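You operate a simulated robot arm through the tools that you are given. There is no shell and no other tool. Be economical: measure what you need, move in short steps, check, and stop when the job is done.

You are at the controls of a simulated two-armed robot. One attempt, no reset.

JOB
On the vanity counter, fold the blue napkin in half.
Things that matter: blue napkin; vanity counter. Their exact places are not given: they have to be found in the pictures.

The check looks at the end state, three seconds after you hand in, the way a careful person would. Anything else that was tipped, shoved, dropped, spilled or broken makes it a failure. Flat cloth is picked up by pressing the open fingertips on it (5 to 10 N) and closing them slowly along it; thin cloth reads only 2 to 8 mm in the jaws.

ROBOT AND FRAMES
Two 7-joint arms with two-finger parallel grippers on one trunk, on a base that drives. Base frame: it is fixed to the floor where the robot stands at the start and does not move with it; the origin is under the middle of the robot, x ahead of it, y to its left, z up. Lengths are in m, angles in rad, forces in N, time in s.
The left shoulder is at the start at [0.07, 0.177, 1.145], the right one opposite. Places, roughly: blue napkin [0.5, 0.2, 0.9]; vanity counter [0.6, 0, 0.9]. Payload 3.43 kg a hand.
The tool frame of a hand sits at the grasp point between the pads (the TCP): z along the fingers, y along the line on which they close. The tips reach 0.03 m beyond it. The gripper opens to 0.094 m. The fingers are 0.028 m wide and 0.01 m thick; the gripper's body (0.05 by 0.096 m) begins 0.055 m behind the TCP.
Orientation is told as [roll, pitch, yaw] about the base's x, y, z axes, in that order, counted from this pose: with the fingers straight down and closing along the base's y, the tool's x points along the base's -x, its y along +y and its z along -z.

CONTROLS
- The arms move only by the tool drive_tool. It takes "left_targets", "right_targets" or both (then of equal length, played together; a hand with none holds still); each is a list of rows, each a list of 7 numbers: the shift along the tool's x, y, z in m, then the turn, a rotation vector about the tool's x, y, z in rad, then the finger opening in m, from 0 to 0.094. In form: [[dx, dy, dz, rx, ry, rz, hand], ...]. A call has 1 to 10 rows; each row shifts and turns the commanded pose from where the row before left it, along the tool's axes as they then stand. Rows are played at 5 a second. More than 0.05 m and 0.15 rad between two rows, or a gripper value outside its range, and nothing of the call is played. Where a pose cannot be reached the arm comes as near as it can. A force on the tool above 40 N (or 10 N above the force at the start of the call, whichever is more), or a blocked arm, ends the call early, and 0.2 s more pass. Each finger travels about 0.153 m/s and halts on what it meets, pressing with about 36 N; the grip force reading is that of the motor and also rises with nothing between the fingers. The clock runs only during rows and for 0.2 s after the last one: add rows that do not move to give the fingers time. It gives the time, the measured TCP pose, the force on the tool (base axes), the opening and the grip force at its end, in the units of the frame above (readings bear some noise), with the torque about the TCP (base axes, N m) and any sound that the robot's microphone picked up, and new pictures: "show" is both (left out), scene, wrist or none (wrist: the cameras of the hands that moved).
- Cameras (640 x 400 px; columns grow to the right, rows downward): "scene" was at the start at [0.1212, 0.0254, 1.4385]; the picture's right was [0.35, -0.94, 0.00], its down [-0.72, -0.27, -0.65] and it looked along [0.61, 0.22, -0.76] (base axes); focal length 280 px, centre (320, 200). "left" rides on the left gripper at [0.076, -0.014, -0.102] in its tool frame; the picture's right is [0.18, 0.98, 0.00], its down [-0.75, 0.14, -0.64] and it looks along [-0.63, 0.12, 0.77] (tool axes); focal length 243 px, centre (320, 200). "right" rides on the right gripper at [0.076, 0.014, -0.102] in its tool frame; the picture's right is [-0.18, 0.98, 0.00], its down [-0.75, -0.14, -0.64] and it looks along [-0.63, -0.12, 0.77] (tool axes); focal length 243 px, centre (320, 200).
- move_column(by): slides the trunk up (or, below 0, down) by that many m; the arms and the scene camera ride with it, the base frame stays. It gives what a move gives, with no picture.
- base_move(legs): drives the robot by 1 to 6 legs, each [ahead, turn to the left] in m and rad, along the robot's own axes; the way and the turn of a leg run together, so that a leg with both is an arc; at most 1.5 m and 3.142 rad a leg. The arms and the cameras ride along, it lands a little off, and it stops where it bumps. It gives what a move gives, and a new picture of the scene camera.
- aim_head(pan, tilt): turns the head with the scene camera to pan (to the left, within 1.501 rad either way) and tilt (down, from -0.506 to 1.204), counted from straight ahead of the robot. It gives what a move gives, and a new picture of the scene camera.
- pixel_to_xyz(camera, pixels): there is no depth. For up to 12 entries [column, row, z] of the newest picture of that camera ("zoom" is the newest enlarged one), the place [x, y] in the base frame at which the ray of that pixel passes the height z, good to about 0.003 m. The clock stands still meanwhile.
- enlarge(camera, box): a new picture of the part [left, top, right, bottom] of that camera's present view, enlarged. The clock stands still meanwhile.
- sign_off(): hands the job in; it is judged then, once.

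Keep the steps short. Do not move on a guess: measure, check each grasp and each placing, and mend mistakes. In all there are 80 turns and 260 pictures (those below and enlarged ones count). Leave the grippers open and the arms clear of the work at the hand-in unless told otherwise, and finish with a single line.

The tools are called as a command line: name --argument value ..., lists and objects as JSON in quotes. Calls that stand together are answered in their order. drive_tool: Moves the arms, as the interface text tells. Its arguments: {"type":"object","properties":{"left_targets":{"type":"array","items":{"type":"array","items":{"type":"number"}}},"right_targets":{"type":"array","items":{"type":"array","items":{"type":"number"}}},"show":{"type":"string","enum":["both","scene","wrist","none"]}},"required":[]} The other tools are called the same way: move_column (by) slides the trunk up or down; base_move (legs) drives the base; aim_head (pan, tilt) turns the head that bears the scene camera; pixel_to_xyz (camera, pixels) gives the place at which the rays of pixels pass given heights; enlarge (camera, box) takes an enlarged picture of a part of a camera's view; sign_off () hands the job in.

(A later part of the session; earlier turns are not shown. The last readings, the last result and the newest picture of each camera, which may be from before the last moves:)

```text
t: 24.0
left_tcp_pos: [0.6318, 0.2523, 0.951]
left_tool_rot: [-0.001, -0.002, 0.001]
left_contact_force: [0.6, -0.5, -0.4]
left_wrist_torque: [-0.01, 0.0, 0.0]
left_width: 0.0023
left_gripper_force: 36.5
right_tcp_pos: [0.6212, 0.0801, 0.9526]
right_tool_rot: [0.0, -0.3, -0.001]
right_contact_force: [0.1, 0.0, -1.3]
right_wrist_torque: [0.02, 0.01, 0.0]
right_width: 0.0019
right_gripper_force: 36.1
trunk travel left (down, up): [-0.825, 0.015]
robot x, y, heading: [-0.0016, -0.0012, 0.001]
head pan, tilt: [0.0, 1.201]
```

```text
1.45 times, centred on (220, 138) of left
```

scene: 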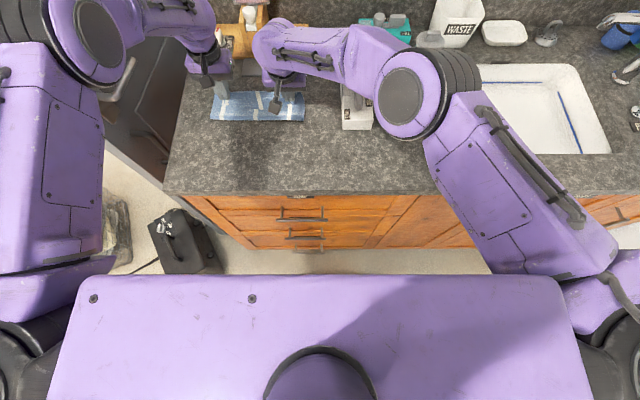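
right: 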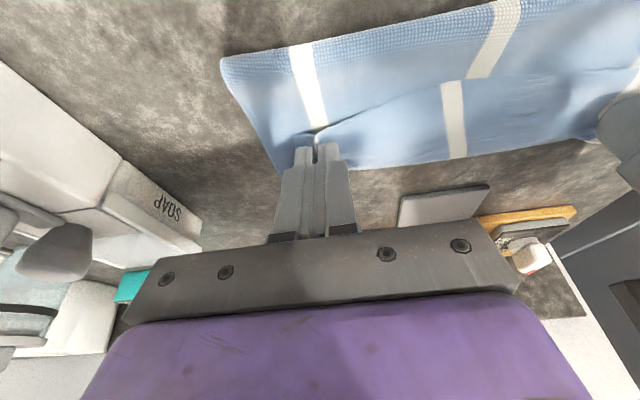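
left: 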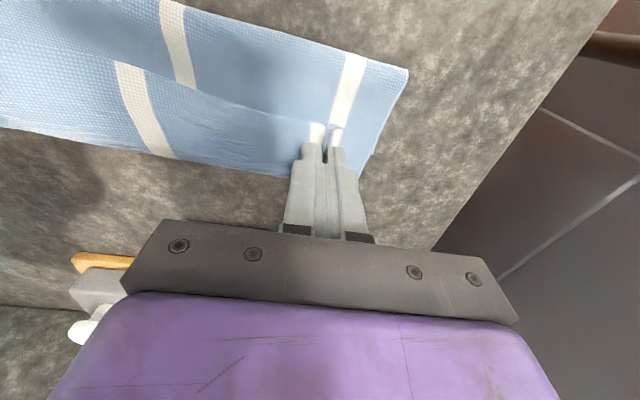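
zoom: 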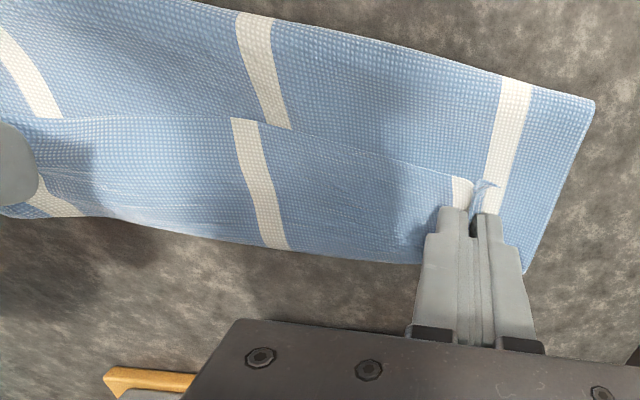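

pixel_to_xyz --camera "zoom" --pixels '[[240, 120, 0.92], [240, 120, 0.9], [350, 150, 0.92], [450, 178, 0.92], [275, 248, 0.9], [415, 262, 0.9], [525, 272, 0.9], [595, 105, 0.9], [260, 15, 0.9]]'

pixel_to_xyz --camera "right" --pixels '[[222, 60, 0.9], [280, 172, 0.9], [315, 136, 0.92], [450, 80, 0.92], [450, 160, 0.9], [355, 170, 0.9], [500, 5, 0.9]]'

```text
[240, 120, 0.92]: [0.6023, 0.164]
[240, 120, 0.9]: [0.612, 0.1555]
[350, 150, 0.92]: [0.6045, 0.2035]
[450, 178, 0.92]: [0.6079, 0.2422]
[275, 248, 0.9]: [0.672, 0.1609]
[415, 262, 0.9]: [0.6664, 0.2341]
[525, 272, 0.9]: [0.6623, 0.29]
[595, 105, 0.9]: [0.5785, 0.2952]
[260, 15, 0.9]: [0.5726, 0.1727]
```

```text
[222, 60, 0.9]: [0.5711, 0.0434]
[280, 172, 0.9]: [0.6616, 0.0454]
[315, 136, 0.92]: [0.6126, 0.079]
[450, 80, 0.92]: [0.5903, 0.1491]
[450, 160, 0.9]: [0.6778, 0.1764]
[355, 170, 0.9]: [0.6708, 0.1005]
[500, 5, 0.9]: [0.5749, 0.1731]
```

The measurements show the crease has crept forwards to x≈0.572 and the held hem curls back, because the sheet was pulled too taut past vertical. I'll bring both hands back and slightly up, so the lower layer settles back to a crease near 0.54. Then I'll lay the edge down short and drag it forwards low.

drive_tool --left_targets '[[0.0175, 0, -0.00875, 0, 0, 0, 0], [0.0175, 0, -0.00875, 0, 0, 0, 0], [0.0175, 0, -0.00875, 0, 0, 0, 0], [0.0175, 0, -0.00875, 0, 0, 0, 0], [0, 0, 0, 0, 0, 0, 0]]' --right_targets '[[0.0141, 0, -0.0136, 0, 0, 0, 0], [0.0141, 0, -0.0136, 0, 0, 0, 0], [0.0141, 0, -0.0136, 0, 0, 0, 0], [0.0141, 0, -0.0136, 0, 0, 0, 0], [0, 0, 0, 0, 0, 0, 0]]'

enlarge --camera "scene" --box '[180, 60, 340, 160]'

```text
t: 25.2
left_tcp_pos: [0.5612, 0.2511, 0.9833]
left_tool_rot: [0.001, 0.001, 0.001]
left_contact_force: [-0.3, -0.3, -0.1]
left_wrist_torque: [0.02, 0.0, -0.01]
left_width: 0.0016
left_gripper_force: 36.3
right_tcp_pos: [0.5543, 0.0776, 0.985]
right_tool_rot: [0.004, -0.296, -0.008]
right_contact_force: [0.7, -0.8, -0.4]
right_wrist_torque: [0.01, 0.04, 0.01]
right_width: 0.0016
right_gripper_force: 35.6
trunk travel left (down, up): [-0.825, 0.015]
robot x, y, heading: [-0.0023, 0.0011, -0.002]
head pan, tilt: [0.0, 1.201]
```

scene: 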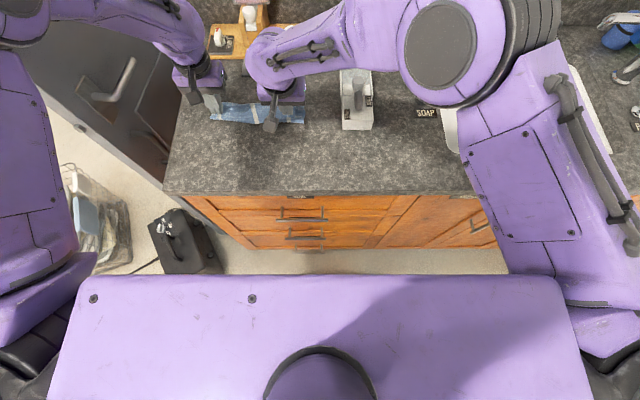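
right: 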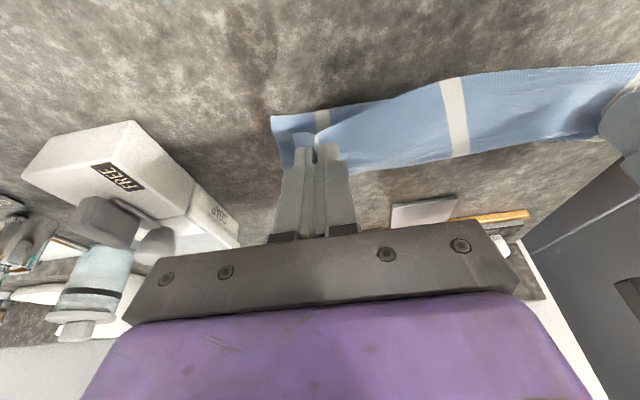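
left: 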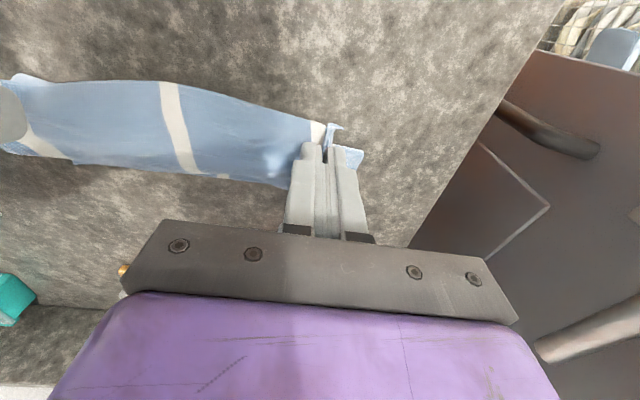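

```text
4.00 times, centred on (260, 110) of scene
```

zoom: 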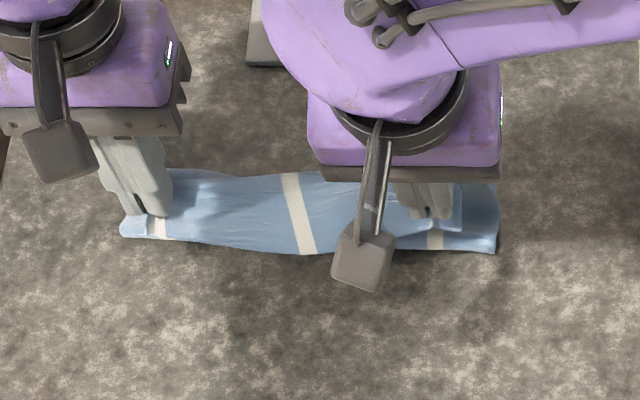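

The hem folds back because too much cloth (finger width plus tail) is in the jaws. The cleaner route is to lay the napkin flat again by reversing the arc, then re-grip right at the edge so only a few mm are held. I'll reverse now and untilt the right hand first.

drive_tool --left_targets '[[0, 0, 0, 0, 0, 0, 0], [0, 0, 0, 0, 0, 0, 0], [0.03, 0, -0.012, 0, 0, 0, 0], [0.03, 0, -0.002, 0, 0, 0, 0], [0.025, 0, 0.015, 0, 0, 0, 0], [0.018, 0.003, 0.02, 0, 0, 0, 0], [0.01, 0.003, 0.02, 0, 0, 0, 0], [0, 0, 0, 0, 0, 0, 0]]' --right_targets '[[0, 0, 0, 0, 0.15, 0, 0], [0, 0, 0, 0, 0.146, 0, 0], [0.03, 0, -0.012, 0, 0, 0, 0], [0.03, 0, -0.002, 0, 0, 0, 0], [0.025, 0, 0.015, 0, 0, 0, 0], [0.018, -0.002, 0.02, 0, 0, 0, 0], [0.01, -0.002, 0.02, 0, 0, 0, 0], [0, 0, 0, 0, 0, 0, 0]]'

```text
t: 27.0
left_tcp_pos: [0.4496, 0.2586, 0.9416]
left_tool_rot: [0.001, 0.0, 0.0]
left_contact_force: [0.8, -8.3, 0.4]
left_wrist_torque: [-0.27, -0.01, 0.1]
left_width: 0.0019
left_gripper_force: 36.2
right_tcp_pos: [0.445, 0.0761, 0.9511]
right_tool_rot: [0.016, -0.006, -0.015]
right_contact_force: [0.1, 8.3, -0.7]
right_wrist_torque: [0.25, 0.01, 0.02]
right_width: 0.0018
right_gripper_force: 36.4
trunk travel left (down, up): [-0.825, 0.015]
robot x, y, heading: [-0.0006, 0.0005, 0.001]
head pan, tilt: [0.0, 1.201]
```

scene: 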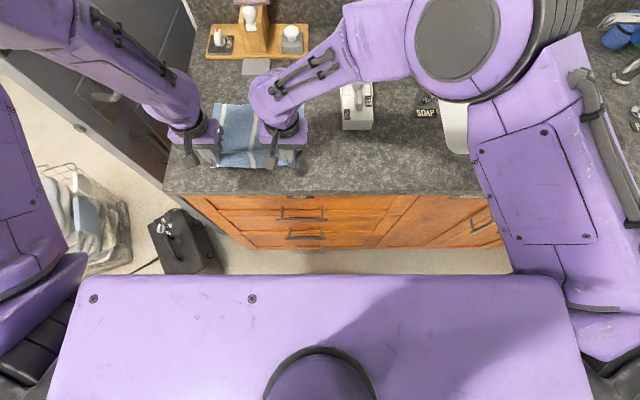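
right: 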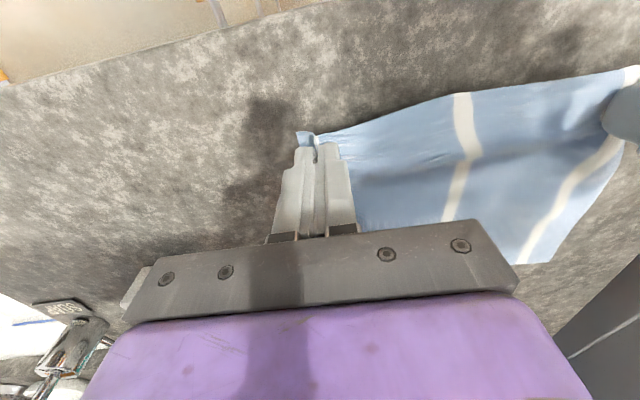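
left: 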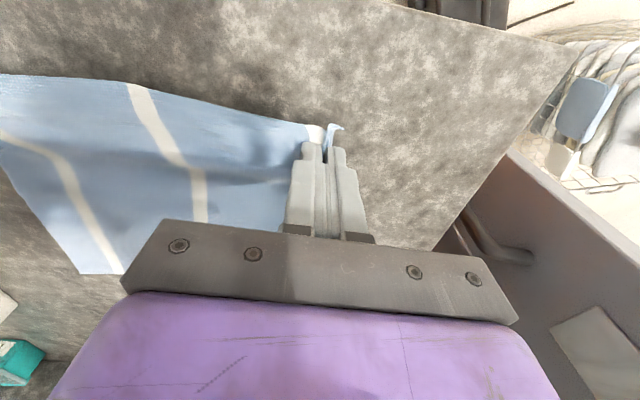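

It is mostly flat again, with a slight ripple. I'll pull it back about 1 cm, lower it, and release.

drive_tool --left_targets '[[0.006, 0, 0.002, 0, 0, 0, 0], [0.006, 0, 0.002, 0, 0, 0, 0], [0, 0, 0.003, 0, 0, 0, 0], [0, 0, 0, 0, 0, 0, 0.03], [0, 0, 0, 0, 0, 0, 0.03], [0, 0, -0.02, 0, 0, 0, 0.03], [0, 0, -0.02, 0, 0, 0, 0.03], [0, 0, 0, 0, 0, 0, 0.03]]' --right_targets '[[0.006, 0, 0.006, 0, 0, 0, 0], [0.006, 0, 0.005, 0, 0, 0, 0], [0, 0, 0.004, 0, 0, 0, 0], [0, 0, 0, 0, 0, 0, 0.03], [0, 0, 0, 0, 0, 0, 0.03], [0, 0, -0.02, 0, 0, 0, 0.03], [0, 0, -0.02, 0, 0, 0, 0.03], [0, 0, 0, 0, 0, 0, 0.03]]'

```text
t: 28.8
left_tcp_pos: [0.4369, 0.2586, 0.9746]
left_tool_rot: [0.001, 0.001, 0.001]
left_contact_force: [-0.1, 0.6, -0.1]
left_wrist_torque: [0.02, -0.01, 0.0]
left_width: 0.0298
left_gripper_force: 0.2
right_tcp_pos: [0.4302, 0.0689, 0.9642]
right_tool_rot: [0.011, 0.024, -0.032]
right_contact_force: [-0.2, -0.6, 0.4]
right_wrist_torque: [-0.01, 0.03, -0.01]
right_width: 0.0302
right_gripper_force: 0.2
trunk travel left (down, up): [-0.825, 0.015]
robot x, y, heading: [0.0001, 0.0037, 0.008]
head pan, tilt: [0.0, 1.201]
```

scene: 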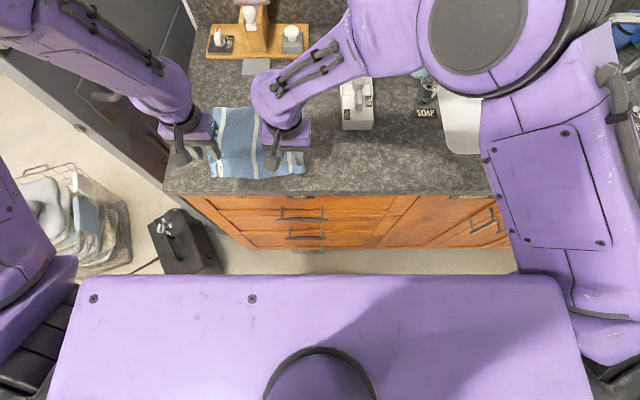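
right: 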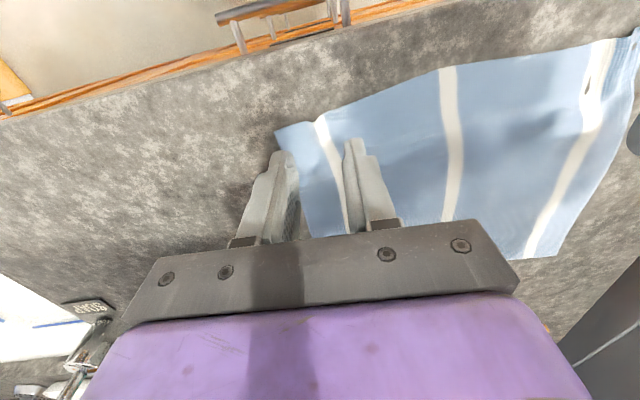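
left: 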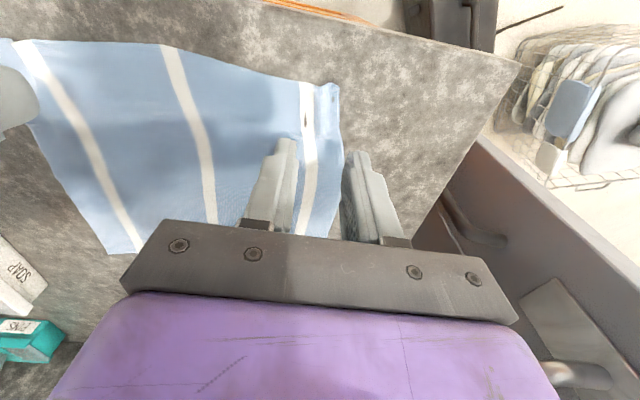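

pixel_to_xyz --camera "left" --pixels '[[338, 85, 0.9], [300, 80, 0.9], [165, 45, 0.9], [108, 253, 0.9]]'

pixel_to_xyz --camera "right" --pixels '[[275, 132, 0.9], [320, 120, 0.9], [440, 70, 0.9], [553, 257, 0.9], [600, 45, 0.9]]'

enlarge --camera "left" --box '[160, 20, 400, 170]'

enlarge --camera "right" --box '[200, 60, 440, 210]'

```text
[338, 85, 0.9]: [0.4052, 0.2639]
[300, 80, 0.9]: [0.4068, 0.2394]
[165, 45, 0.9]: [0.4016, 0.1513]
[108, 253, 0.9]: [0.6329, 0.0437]
```

```text
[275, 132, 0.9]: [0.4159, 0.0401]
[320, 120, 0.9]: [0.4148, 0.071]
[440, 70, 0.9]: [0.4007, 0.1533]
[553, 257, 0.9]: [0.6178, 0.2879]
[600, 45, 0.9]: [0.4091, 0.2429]
```

```text
2.67 times, centred on (280, 95) of left
```

zoom: 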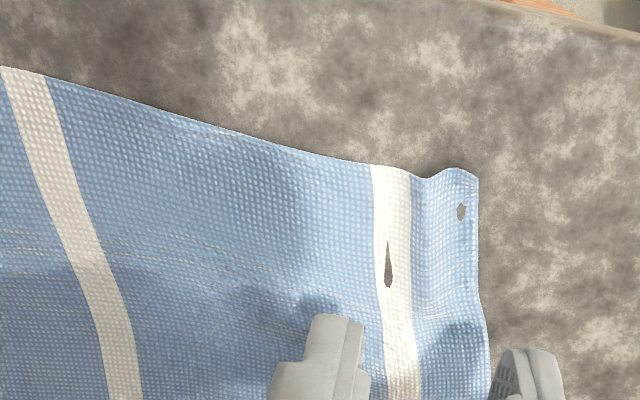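

```text
2.67 times, centred on (320, 135) of right
```

zoom: 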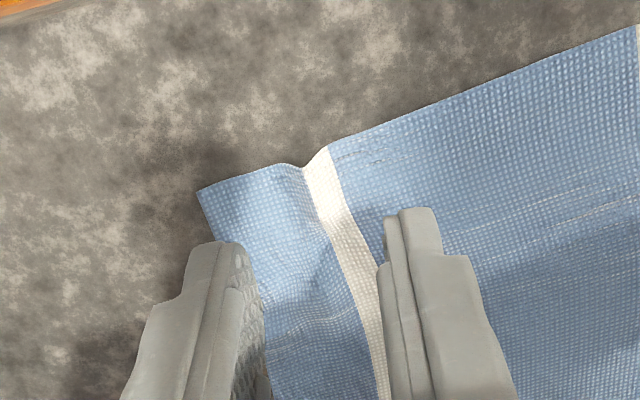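

The napkin is flat enough: near edge x≈0.406 (left) to 0.415 (right), far edge ≈0.62–0.63. I'll re-grip with the fingers overlapping only about 1 cm of the near edge. First I'll position just above it.

drive_tool --left_targets '[[0.017, -0.01, 0, 0, 0, 0, 0.03], [0.017, -0.01, 0.01, 0, 0, 0, 0.03], [0, 0, 0.012, 0, 0, 0, 0.03], [0, 0, 0.01, 0, 0, 0, 0.03], [0, 0, 0, 0, 0, 0, 0.03]]' --right_targets '[[0.01, 0, 0, 0, 0, 0, 0.03], [0.01, 0, 0.01, 0, 0, 0, 0.03], [0, 0, 0.008, 0, 0, 0, 0.03], [0, 0, 0.006, 0, 0, 0, 0.03], [0, 0, 0, 0, 0, 0, 0.03]]' --show "wrist"

```text
t: 30.0
left_tcp_pos: [0.4027, 0.238, 0.9427]
left_tool_rot: [0.0, -0.004, -0.001]
left_contact_force: [-0.7, 0.7, 0.1]
left_wrist_torque: [0.01, 0.01, 0.0]
left_width: 0.0299
left_gripper_force: 0.1
right_tcp_pos: [0.416, 0.0758, 0.9553]
right_tool_rot: [0.025, -0.005, -0.027]
right_contact_force: [-0.6, 0.7, 0.9]
right_wrist_torque: [0.01, 0.0, -0.02]
right_width: 0.03
right_gripper_force: 0.0
trunk travel left (down, up): [-0.825, 0.015]
robot x, y, heading: [0.0019, 0.0009, 0.003]
head pan, tilt: [0.0, 1.201]
```

right: 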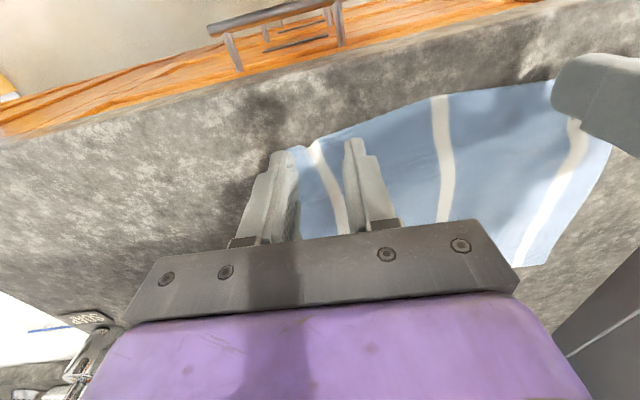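
left: 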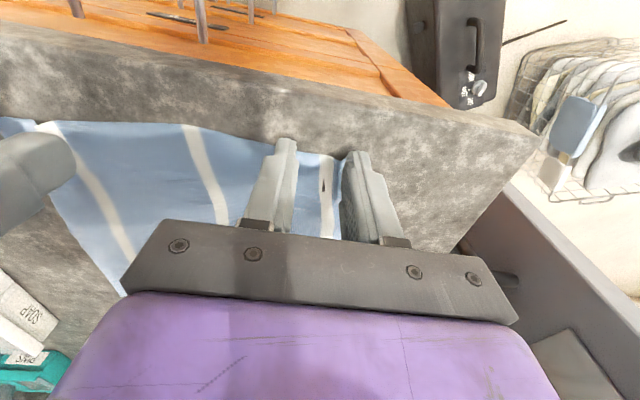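

I'll adjust slightly (left 8 mm inwards, right 5 mm nearer) and come down close to contact.

drive_tool --left_targets '[[0, -0.008, 0.004, 0, 0, 0, 0.03], [0, 0, 0.004, 0, 0, 0, 0.03], [0, 0, 0.001, 0, 0, 0, 0.03], [0, 0, 0, 0, 0, 0, 0.03], [0, 0, 0, 0, 0, 0, 0.03]]' --right_targets '[[0.004, -0.003, 0.009, 0, 0, 0, 0.03], [0, 0, 0.008, 0, 0, 0, 0.03], [0, 0, 0.004, 0, 0, 0, 0.03], [0, 0, 0, 0, 0, 0, 0.03], [0, 0, 0, 0, 0, 0, 0.03]]' --show "none"

```text
t: 31.2
left_tcp_pos: [0.4027, 0.2295, 0.9365]
left_tool_rot: [0.002, -0.004, 0.001]
left_contact_force: [0.2, -0.5, 0.6]
left_wrist_torque: [-0.01, 0.0, -0.01]
left_width: 0.03
left_gripper_force: 0.1
right_tcp_pos: [0.4112, 0.0717, 0.9315]
right_tool_rot: [0.017, -0.011, -0.022]
right_contact_force: [-4.3, 0.5, 20.0]
right_wrist_torque: [-0.42, -0.13, -0.08]
right_width: 0.0297
right_gripper_force: 0.1
trunk travel left (down, up): [-0.825, 0.015]
robot x, y, heading: [-0.0003, 0.001, 0.004]
head pan, tilt: [0.0, 1.201]
stopped in row 5 (right hand): the force on the tool passed its limit (the readings are from after the stop); the commanded pose is now the measured one
```

drive_tool --left_targets '[[0, 0, 0.003, 0, 0, 0, 0.03], [0, 0, 0.001, 0, 0, 0, 0.03], [0, 0, 0, 0, 0, 0, 0.03]]' --right_targets '[[0, 0, -0.0012, 0.017, 0, 0, 0.03], [0, 0, 0, 0, 0, 0, 0.03], [0, 0, 0, 0, 0, 0, 0.03]]' --show "none"

```text
t: 32.0
left_tcp_pos: [0.405, 0.2307, 0.9304]
left_tool_rot: [-0.001, -0.002, 0.0]
left_contact_force: [1.1, 0.7, 4.5]
left_wrist_torque: [0.04, -0.04, -0.01]
left_width: 0.0302
left_gripper_force: 0.0
right_tcp_pos: [0.416, 0.0688, 0.9315]
right_tool_rot: [0.01, -0.005, -0.037]
right_contact_force: [0.0, -1.0, 0.6]
right_wrist_torque: [0.03, -0.03, 0.01]
right_width: 0.0303
right_gripper_force: 0.1
trunk travel left (down, up): [-0.825, 0.015]
robot x, y, heading: [-0.0059, -0.0011, 0.001]
head pan, tilt: [0.0, 1.201]
```

drive_tool --left_targets '[[0, 0, 0.0003, 0, 0, 0, 0.03], [0, 0, 0, 0, 0, 0, 0.03], [0, 0, 0, 0, 0, 0, 0.03]]' --right_targets '[[0.003, 0, 0.0006, 0, 0, 0, 0.03], [0, 0, 0, 0, 0, 0, 0.03], [0, 0, 0, 0, 0, 0, 0.03]]' --show "none"

```text
t: 32.8
left_tcp_pos: [0.4018, 0.2303, 0.9305]
left_tool_rot: [0.002, -0.003, 0.0]
left_contact_force: [2.5, 0.9, 14.7]
left_wrist_torque: [0.04, -0.19, 0.04]
left_width: 0.0303
left_gripper_force: 0.0
right_tcp_pos: [0.4112, 0.0691, 0.9331]
right_tool_rot: [0.011, -0.003, -0.035]
right_contact_force: [-0.2, -0.4, 0.5]
right_wrist_torque: [-0.01, 0.02, 0.0]
right_width: 0.03
right_gripper_force: 0.0
trunk travel left (down, up): [-0.825, 0.015]
robot x, y, heading: [0.0021, 0.0009, 0.001]
head pan, tilt: [0.0, 1.201]
```

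The left presses with about 12 N. I'll ease it a touch and close it slowly while the right comes down further.

drive_tool --left_targets '[[0, 0, -0.0002, 0, 0, 0, 0.026], [0, 0, 0, 0, 0, 0, 0.022], [0, 0, 0, 0, 0, 0, 0.018], [0, 0, 0, 0, 0, 0, 0.014], [0, 0, 0, 0, 0, 0, 0.01], [0, 0, 0, 0, 0, 0, 0.006], [0, 0, 0, 0, 0, 0, 0.002], [0, 0, 0, 0, 0, 0, 0], [0, 0, 0, 0, 0, 0, 0]]' --right_targets '[[0, 0, 0.0006, 0, 0, 0, 0.03], [0, 0, 0, 0, 0, 0, 0.03], [0, 0, 0.0004, 0, 0, 0, 0.03], [0, 0, 0, 0, 0, 0, 0.03], [0, 0, 0, 0, 0, 0, 0.03], [0, 0, 0, 0, 0, 0, 0.03], [0, 0, 0, 0, 0, 0, 0.03], [0, 0, 0, 0, 0, 0, 0.03], [0, 0, 0, 0, 0, 0, 0.03]]' --show "wrist"

```text
t: 34.8
left_tcp_pos: [0.4034, 0.2284, 0.9297]
left_tool_rot: [0.0, -0.002, 0.0]
left_contact_force: [-0.5, 0.3, 9.1]
left_wrist_torque: [0.03, -0.08, 0.0]
left_width: 0.0014
left_gripper_force: 36.2
right_tcp_pos: [0.4116, 0.0689, 0.9319]
right_tool_rot: [0.009, -0.005, -0.038]
right_contact_force: [0.3, -0.3, -0.4]
right_wrist_torque: [-0.02, 0.0, 0.04]
right_width: 0.0301
right_gripper_force: 0.1
trunk travel left (down, up): [-0.825, 0.015]
robot x, y, heading: [-0.0032, 0.0013, -0.003]
head pan, tilt: [0.0, 1.201]
```

right: 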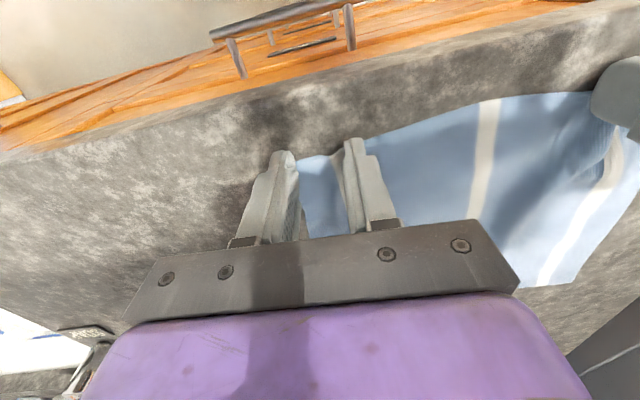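
left: 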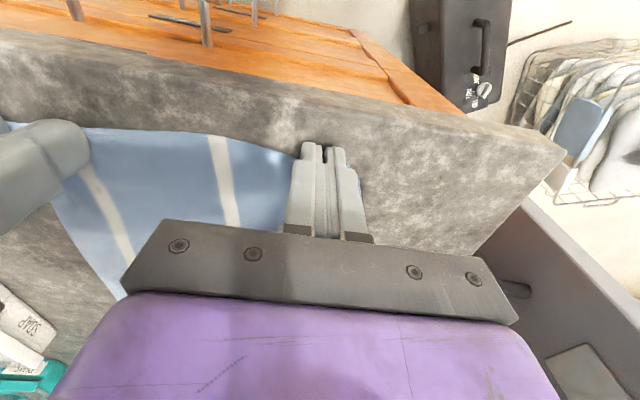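

The left holds (1.4 mm). The right-hand corner sits between the right fingers, so I'll move the right hand 10 mm further onto the cloth and press.

drive_tool --right_targets '[[0, 0, -0.004, 0, 0, 0, 0.03], [0, 0.01, 0, 0, 0, 0, 0.03], [0, 0, 0.004, 0, 0, 0, 0.03], [0, 0, 0.0006, 0, 0, 0, 0.03], [0, 0, 0, 0, 0, 0, 0.03], [0, 0, 0, 0, 0, 0, 0.03]]' --show "wrist"

```text
t: 36.2
left_tcp_pos: [0.4024, 0.2292, 0.9305]
left_tool_rot: [0.0, -0.002, 0.001]
left_contact_force: [0.6, -1.4, 5.1]
left_wrist_torque: [-0.06, -0.08, -0.01]
left_width: 0.0015
left_gripper_force: 36.2
right_tcp_pos: [0.413, 0.0796, 0.9299]
right_tool_rot: [0.007, -0.007, -0.032]
right_contact_force: [-0.4, 1.6, 7.1]
right_wrist_torque: [-0.08, -0.05, 0.01]
right_width: 0.0299
right_gripper_force: 0.1
trunk travel left (down, up): [-0.825, 0.015]
robot x, y, heading: [0.0003, 0.002, 0.0]
head pan, tilt: [0.0, 1.201]
```

right: 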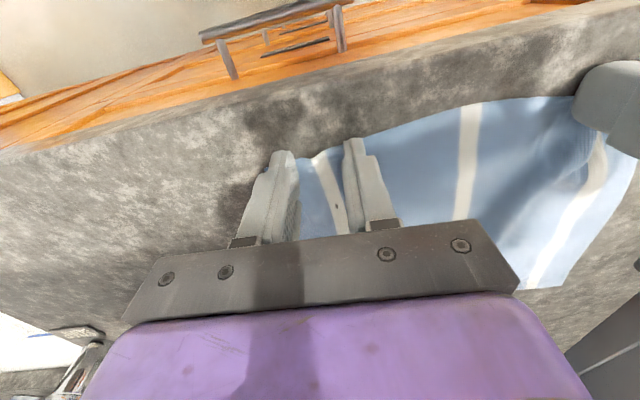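

The right presses with 7 N, both fingers are on the cloth, and the edge at rows 150–160 is just inside the finger width. I'll close it slowly.

drive_tool --right_targets '[[0, 0, 0.0002, 0, 0, 0, 0.026], [0, 0, 0, 0, 0, 0, 0.022], [0, 0, 0, 0, 0, 0, 0.018], [0, 0, 0, 0, 0, 0, 0.014], [0, 0, 0, 0, 0, 0, 0.01], [0, 0, 0, 0, 0, 0, 0.006], [0, 0, 0, 0, 0, 0, 0.002], [0, 0, 0, 0, 0, 0, 0], [0, 0, 0, 0, 0, 0, 0]]' --show "wrist"

```text
t: 38.2
left_tcp_pos: [0.4019, 0.2291, 0.9307]
left_tool_rot: [0.001, -0.002, 0.0]
left_contact_force: [-0.6, -1.1, 6.8]
left_wrist_torque: [0.0, -0.01, 0.02]
left_width: 0.0017
left_gripper_force: 36.3
right_tcp_pos: [0.4119, 0.0798, 0.9311]
right_tool_rot: [0.006, -0.007, -0.032]
right_contact_force: [-0.1, 1.6, 1.4]
right_wrist_torque: [0.03, -0.05, 0.03]
right_width: 0.0015
right_gripper_force: 36.1
trunk travel left (down, up): [-0.825, 0.015]
robot x, y, heading: [0.0022, 0.0011, 0.002]
head pan, tilt: [0.0, 1.201]
```

right: 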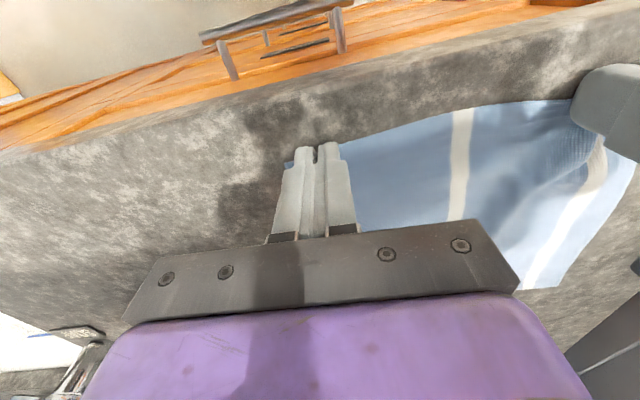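

Both hands hold at the very edge. I'll lift along a tighter, slacker arc to just short of vertical.

drive_tool --left_targets '[[-0.006, 0, -0.015, 0, 0, 0, 0], [-0.007, 0, -0.015, 0, 0, 0, 0], [-0.01, 0, -0.013, 0, 0, 0, 0], [-0.01, 0, -0.012, 0, 0, 0, 0], [-0.013, 0, -0.009, 0, 0, 0, 0], [-0.012, 0, -0.006, 0, 0, 0, 0], [-0.018, 0, -0.005, 0, 0, 0, 0], [-0.017, 0, -0.003, 0, 0, 0, 0], [0, 0, 0, 0, 0, 0, 0]]' --right_targets '[[-0.006, 0, -0.015, 0, 0, 0, 0], [-0.007, 0, -0.015, 0, 0, 0, 0], [-0.01, 0, -0.013, 0, 0, 0, 0], [-0.01, 0, -0.012, 0, 0, 0, 0], [-0.013, 0, -0.009, 0, 0, 0, 0], [-0.012, 0, -0.006, 0, 0, 0, 0], [-0.018, 0, -0.005, 0, 0, 0, 0], [-0.017, 0, -0.003, 0, 0, 0, 0], [0, 0, 0, 0, 0, 0, 0]]'

enlarge --camera "scene" --box '[180, 80, 340, 180]'

```text
t: 40.2
left_tcp_pos: [0.4954, 0.2305, 1.0103]
left_tool_rot: [-0.001, -0.001, 0.0]
left_contact_force: [0.1, -5.6, -0.1]
left_wrist_torque: [-0.16, 0.03, -0.05]
left_width: 0.0017
left_gripper_force: 35.6
right_tcp_pos: [0.5061, 0.0777, 1.0115]
right_tool_rot: [0.014, -0.006, -0.035]
right_contact_force: [-0.2, 6.2, -0.3]
right_wrist_torque: [0.22, 0.0, 0.0]
right_width: 0.0017
right_gripper_force: 36.5
trunk travel left (down, up): [-0.825, 0.015]
robot x, y, heading: [-0.0, 0.0014, 0.001]
head pan, tilt: [0.0, 1.201]
```

scene: 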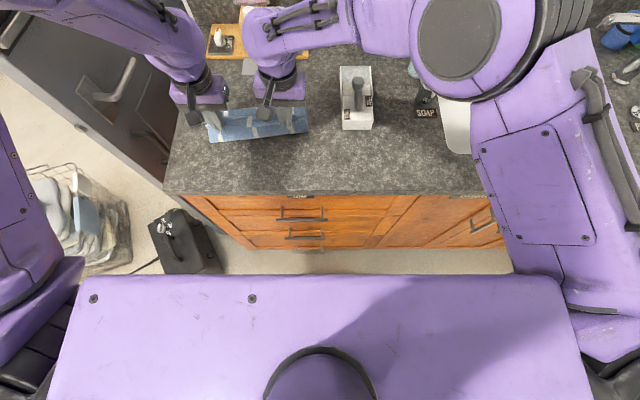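
right: 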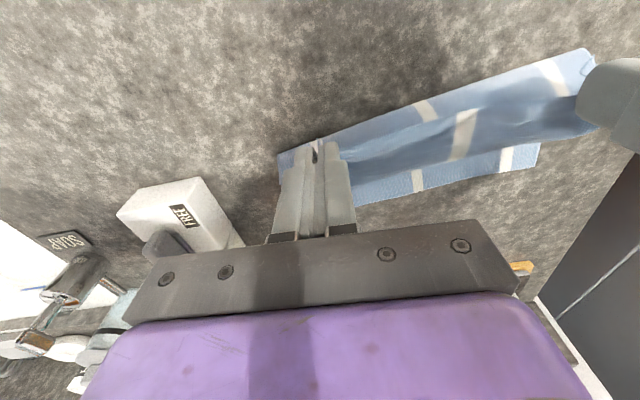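
left: 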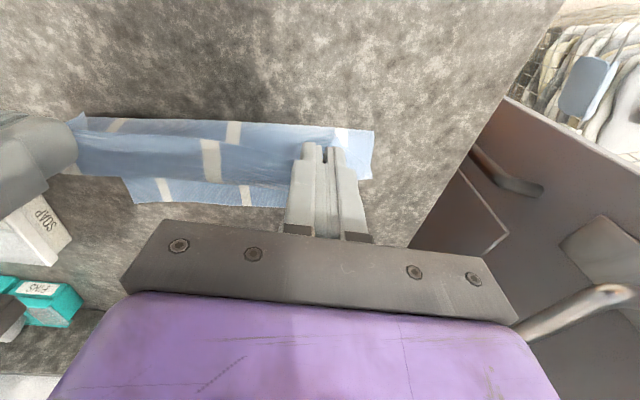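

```text
4.00 times, centred on (260, 130) of scene
```

zoom: 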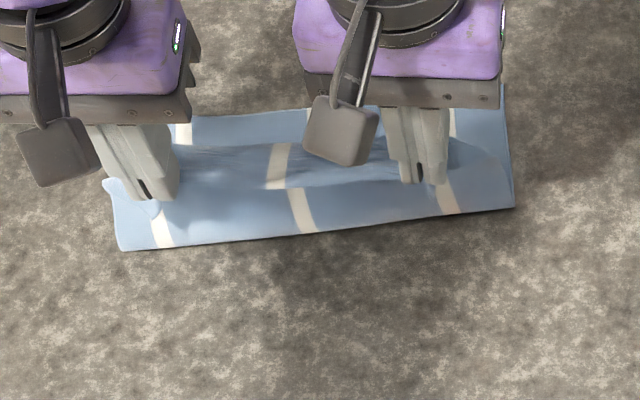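

pixel_to_xyz --camera "zoom" --pixels '[[122, 250, 0.9], [300, 233, 0.9], [515, 207, 0.9], [504, 90, 0.9], [185, 122, 0.9], [310, 108, 0.9]]'

pixel_to_xyz --camera "right" --pixels '[[540, 143, 0.9], [508, 172, 0.9], [420, 190, 0.9], [355, 203, 0.9], [278, 157, 0.9]]'

pixel_to_xyz --camera "left" --pixels '[[133, 204, 0.9], [245, 206, 0.9], [285, 207, 0.9], [375, 132, 0.9], [370, 180, 0.9]]'

```text
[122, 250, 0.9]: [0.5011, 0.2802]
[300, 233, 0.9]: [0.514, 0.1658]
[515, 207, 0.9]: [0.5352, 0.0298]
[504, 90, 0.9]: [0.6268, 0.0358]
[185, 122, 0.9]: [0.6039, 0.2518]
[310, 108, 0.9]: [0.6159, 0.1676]
```

```text
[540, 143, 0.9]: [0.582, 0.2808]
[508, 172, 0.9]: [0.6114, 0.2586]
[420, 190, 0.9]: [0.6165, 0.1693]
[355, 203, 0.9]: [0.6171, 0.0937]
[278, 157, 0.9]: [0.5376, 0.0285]
```

```text
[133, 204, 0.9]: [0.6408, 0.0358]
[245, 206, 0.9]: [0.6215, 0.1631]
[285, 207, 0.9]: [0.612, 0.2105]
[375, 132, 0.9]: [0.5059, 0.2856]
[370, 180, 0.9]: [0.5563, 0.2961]
```

This is good: the lower layer stayed put, with the crease line x 0.503 (left) to 0.536 (right) and the far edge 0.605–0.632. I'll tilt the right hand by 0.3 rad for reach, then lay the edge forwards with slack.

drive_tool --left_targets '[[0, 0, 0, 0, 0, 0, 0], [0, 0, 0, 0, 0, 0, 0], [0, 0, 0, 0, 0, 0, 0], [-0.025, 0, 0.005, 0, 0, 0, 0], [-0.025, 0, 0.005, 0, 0, 0, 0], [-0.016, 0, 0.012, 0, 0, 0, 0], [-0.014, 0, 0.013, 0, 0, 0, 0], [-0.009, 0, 0.013, 0, 0, 0, 0], [-0.008, 0, 0.013, 0, 0, 0, 0], [0, 0, 0, 0, 0, 0, 0]]' --right_targets '[[0, 0, 0, 0, -0.1, 0, 0], [0, 0, 0, 0, -0.1, 0, 0], [0, 0, 0, 0, -0.1, 0, 0], [-0.0205, 0, 0.0116, 0, 0, 0, 0], [-0.0192, 0, 0.0123, 0, 0, 0, 0], [-0.0117, 0, 0.0162, 0, 0, 0, 0], [-0.0105, 0, 0.0169, 0, 0, 0, 0], [-0.0057, 0, 0.0154, 0, 0, 0, 0], [-0.0057, 0, 0.0154, 0, 0, 0, 0], [0, 0, 0, 0, 0, 0, 0]]'

enlarge --camera "right" --box '[200, 0, 640, 275]'

enlarge --camera "left" --box '[0, 0, 440, 275]'

```text
t: 42.4
left_tcp_pos: [0.5954, 0.2296, 0.9466]
left_tool_rot: [0.0, -0.001, 0.0]
left_contact_force: [0.2, -1.1, 0.5]
left_wrist_torque: [-0.03, -0.03, -0.02]
left_width: 0.0015
left_gripper_force: 36.1
right_tcp_pos: [0.5979, 0.0795, 0.9447]
right_tool_rot: [-0.003, -0.307, -0.014]
right_contact_force: [-0.5, 1.4, 0.7]
right_wrist_torque: [0.03, 0.01, 0.0]
right_width: 0.0016
right_gripper_force: 36.2
trunk travel left (down, up): [-0.825, 0.015]
robot x, y, heading: [0.0006, 0.0017, -0.002]
head pan, tilt: [0.0, 1.201]
```

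scene: 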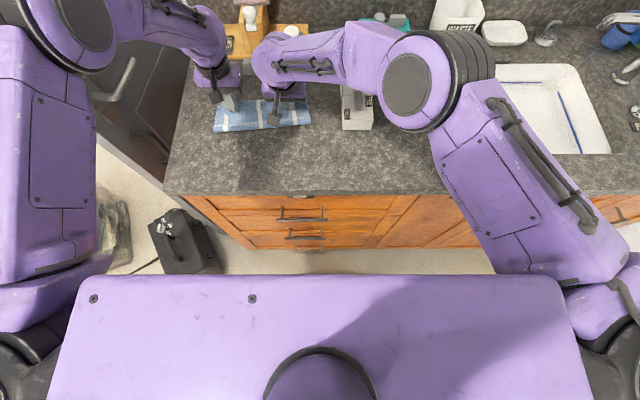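
right: 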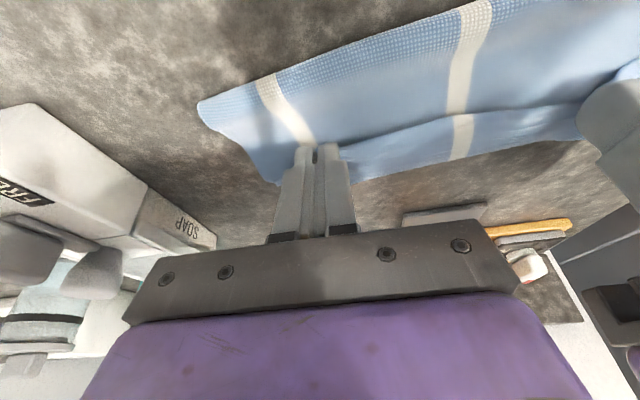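
left: 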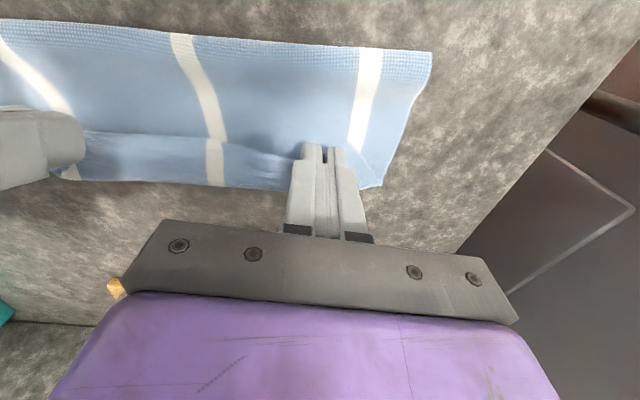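

```text
1.45 times, centred on (420, 138) of right
```

zoom: 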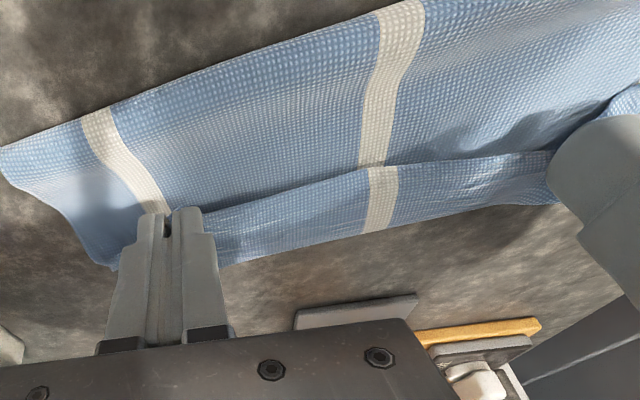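

```text
1.45 times, centred on (220, 138) of left
```

zoom: 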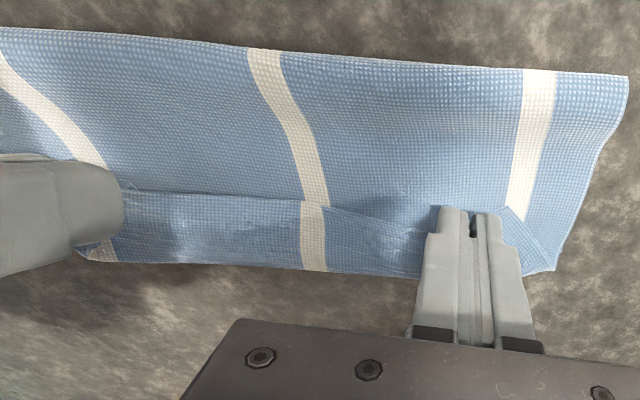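

The upper layer now lies forwards with a hem of about 2 cm curled back between the hands. I'll measure the edges.

pixel_to_xyz --camera "left" --pixels '[[432, 52, 0.9], [180, 35, 0.9], [380, 187, 0.9], [215, 185, 0.9], [90, 180, 0.9], [215, 140, 0.915], [280, 155, 0.915], [100, 132, 0.915]]'

pixel_to_xyz --camera "right" --pixels '[[198, 103, 0.9], [490, 2, 0.9], [278, 185, 0.9], [355, 182, 0.9], [455, 160, 0.9], [455, 115, 0.915]]'

```text
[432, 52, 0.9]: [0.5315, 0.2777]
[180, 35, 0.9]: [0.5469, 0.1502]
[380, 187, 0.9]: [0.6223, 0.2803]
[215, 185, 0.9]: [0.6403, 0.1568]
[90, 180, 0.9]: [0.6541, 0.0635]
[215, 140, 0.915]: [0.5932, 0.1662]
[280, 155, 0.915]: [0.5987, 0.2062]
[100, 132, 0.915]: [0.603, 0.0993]
```

```text
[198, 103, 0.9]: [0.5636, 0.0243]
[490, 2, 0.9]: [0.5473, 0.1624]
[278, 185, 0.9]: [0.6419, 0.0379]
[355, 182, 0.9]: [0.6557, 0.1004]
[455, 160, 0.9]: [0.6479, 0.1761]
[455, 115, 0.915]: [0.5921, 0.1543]
```

The crease has again crept about 3 cm forwards. With the fingers closing along y, the cloth leaves the jaws horizontally and bulges ahead. A grip with the fingers closing across the edge (hand yawed 90°) would let the cloth leave straight down, so I'll lay the napkin flat once more and re-grip that way.

drive_tool --left_targets '[[0.008, 0, -0.018, 0, 0, 0, 0], [0.02, 0, -0.018, 0, 0, 0, 0], [0.03, 0, -0.012, 0, 0, 0, 0], [0.035, 0, -0.006, 0, 0, 0, 0], [0.03, 0, 0.006, 0, 0, 0, 0], [0.03, 0, 0.018, 0, 0, 0, 0], [0.025, 0.002, 0.02, 0, 0, 0, 0], [0.015, 0.002, 0.018, 0, 0, 0, 0], [0, 0, 0, 0, 0, 0, 0]]' --right_targets '[[0.0023, 0, -0.0195, 0, 0, 0, 0], [0.0138, 0, -0.0231, 0, 0.1, 0, 0], [0.0269, 0, -0.0174, 0, 0.1, 0, 0], [0.034, 0, -0.009, 0, 0.1, 0, 0], [0.03, 0, 0.006, 0, 0, 0, 0], [0.03, 0, 0.018, 0, 0, 0, 0], [0.025, -0.002, 0.02, 0, 0, 0, 0], [0.015, -0.002, 0.018, 0, 0, 0, 0], [0, 0, 0, 0, 0, 0, 0]]'

```text
t: 44.4
left_tcp_pos: [0.4014, 0.2326, 0.9401]
left_tool_rot: [-0.001, -0.001, -0.001]
left_contact_force: [0.6, -16.1, -1.2]
left_wrist_torque: [-0.49, -0.02, -0.21]
left_width: 0.0015
left_gripper_force: 35.7
right_tcp_pos: [0.411, 0.0753, 0.9395]
right_tool_rot: [0.017, -0.005, -0.036]
right_contact_force: [-1.0, 15.5, 0.2]
right_wrist_torque: [0.48, 0.0, 0.15]
right_width: 0.0014
right_gripper_force: 35.9
trunk travel left (down, up): [-0.825, 0.015]
robot x, y, heading: [-0.0012, 0.0001, 0.003]
head pan, tilt: [0.0, 1.201]
```

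scene: 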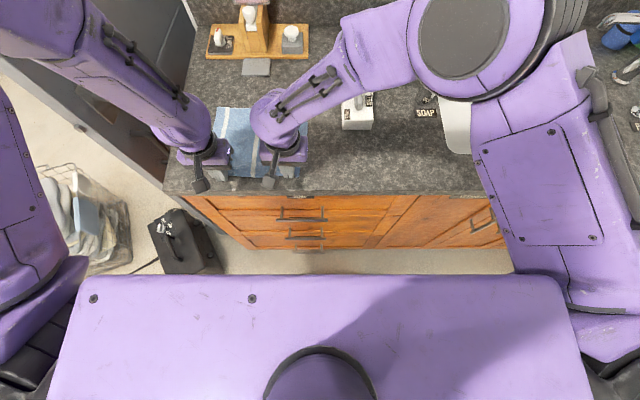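
right: 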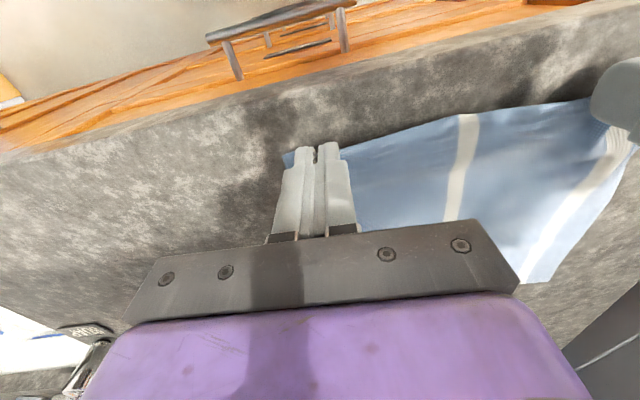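
left: 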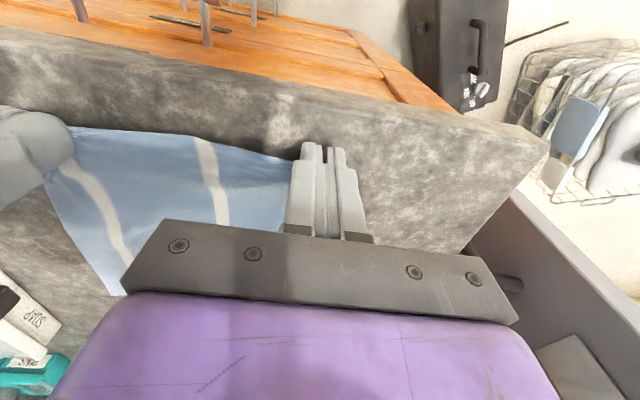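

I'll lower, release, and rise clear.

drive_tool --left_targets '[[0, 0, 0.005, 0, 0, 0, 0], [0, 0, 0.001, 0, 0, 0, 0.02], [0, 0, 0, 0, 0, 0, 0.03], [0, 0, -0.02, 0, 0, 0, 0.03], [0, 0, -0.03, 0, 0, 0, 0.03], [0, 0, -0.03, 0, 0, 0, 0.03], [0, 0, 0, 0, 0, 0, 0.03]]' --right_targets '[[0, 0, 0.005, 0, 0, 0, 0], [0, 0, 0.001, 0, 0, 0, 0.02], [0, 0, 0, 0, 0, 0, 0.03], [0, 0, -0.02, 0, 0, 0, 0.03], [-0.01, 0, -0.03, 0, 0, 0, 0.03], [-0.01, 0, -0.03, 0, 0, 0, 0.03], [0, 0, 0, 0, 0, 0, 0.03]]'

```text
t: 46.2
left_tcp_pos: [0.4003, 0.2367, 1.013]
left_tool_rot: [0.001, -0.002, 0.0]
left_contact_force: [0.2, 0.3, 0.1]
left_wrist_torque: [0.01, -0.01, -0.04]
left_width: 0.0298
left_gripper_force: 0.1
right_tcp_pos: [0.4109, 0.069, 0.9786]
right_tool_rot: [0.009, 0.09, -0.051]
right_contact_force: [0.0, -0.2, -0.2]
right_wrist_torque: [0.0, 0.04, 0.0]
right_width: 0.0298
right_gripper_force: 0.0
trunk travel left (down, up): [-0.825, 0.015]
robot x, y, heading: [-0.0009, 0.0, 0.004]
head pan, tilt: [0.0, 1.201]
stopped in row 7 (right hand): the arm was blocked; the commanded pose is now the measured one
```

scene: 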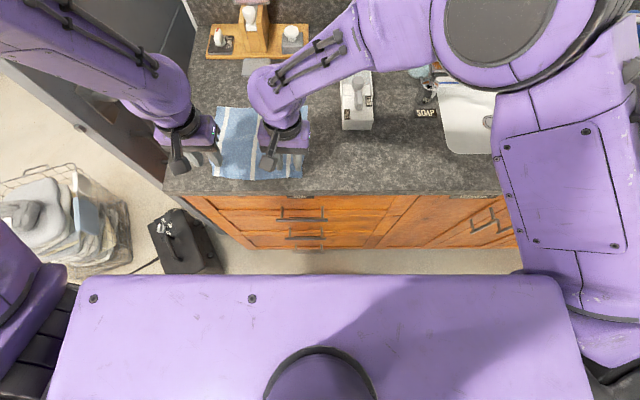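
right: 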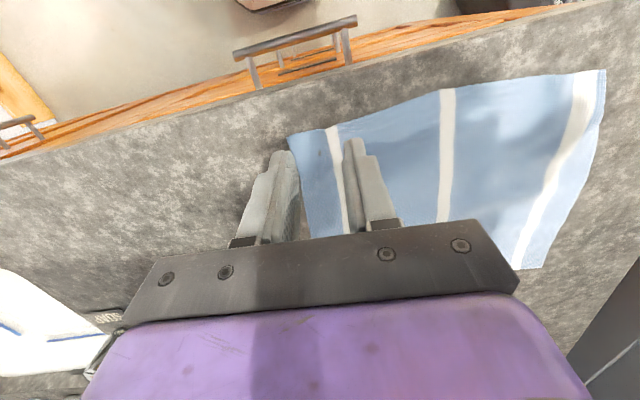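
left: 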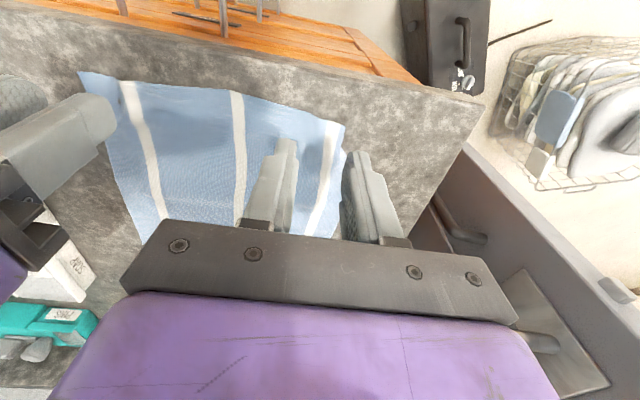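

The right arm is tight when high and near. I'll move it forwards 9 cm, straighten it, and start yawing both hands (right +90°, left −90°, cameras outwards).

drive_tool --left_targets '[[0, 0, 0, 0, 0, 0, 0.03], [0, 0, 0, 0, 0, 0, 0.03], [0, 0, 0, 0, 0, 0, 0.03], [0, 0, 0, 0, 0, 0.14, 0.03], [0, 0, 0, 0, 0, 0.14, 0.03], [0, 0, 0, 0, 0, 0.14, 0.03], [0, 0, 0, 0, 0, 0.14, 0.03], [0, 0, 0, 0, 0, 0.14, 0.03], [0, 0, 0, 0, 0, 0.14, 0.03], [0, 0, 0, 0, 0, 0, 0.03]]' --right_targets '[[-0.03, 0, 0, 0, -0.045, 0, 0.03], [-0.03, 0, -0.01, 0, -0.045, 0, 0.03], [-0.03, 0, -0.01, 0, 0, 0, 0.03], [0, 0, 0, 0, 0, -0.14, 0.03], [0, 0, 0, 0, 0, -0.14, 0.03], [0, 0, 0, 0, 0, -0.14, 0.03], [0, 0, 0, 0, 0, -0.14, 0.03], [0, 0, 0, 0, 0, -0.14, 0.03], [0, 0, 0, 0, 0, -0.14, 0.03], [0, 0, 0, 0, 0, 0, 0.03]]' --show "scene"

```text
t: 48.4
left_tcp_pos: [0.4, 0.2381, 1.0129]
left_tool_rot: [0.0, 0.0, -0.842]
left_contact_force: [-0.5, 0.0, -0.3]
left_wrist_torque: [-0.03, 0.0, 0.01]
left_width: 0.0298
left_gripper_force: 0.1
right_tcp_pos: [0.5003, 0.0662, 0.994]
right_tool_rot: [0.002, -0.009, 0.796]
right_contact_force: [0.8, -0.8, 0.5]
right_wrist_torque: [-0.01, 0.0, 0.02]
right_width: 0.0301
right_gripper_force: 0.0
trunk travel left (down, up): [-0.825, 0.015]
robot x, y, heading: [0.001, -0.0016, 0.003]
head pan, tilt: [0.0, 1.201]
```

scene: 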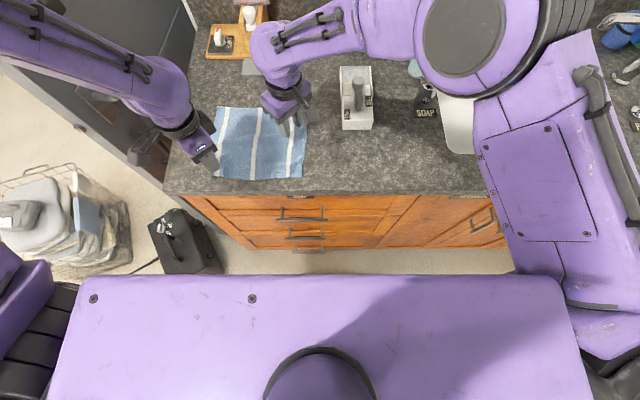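

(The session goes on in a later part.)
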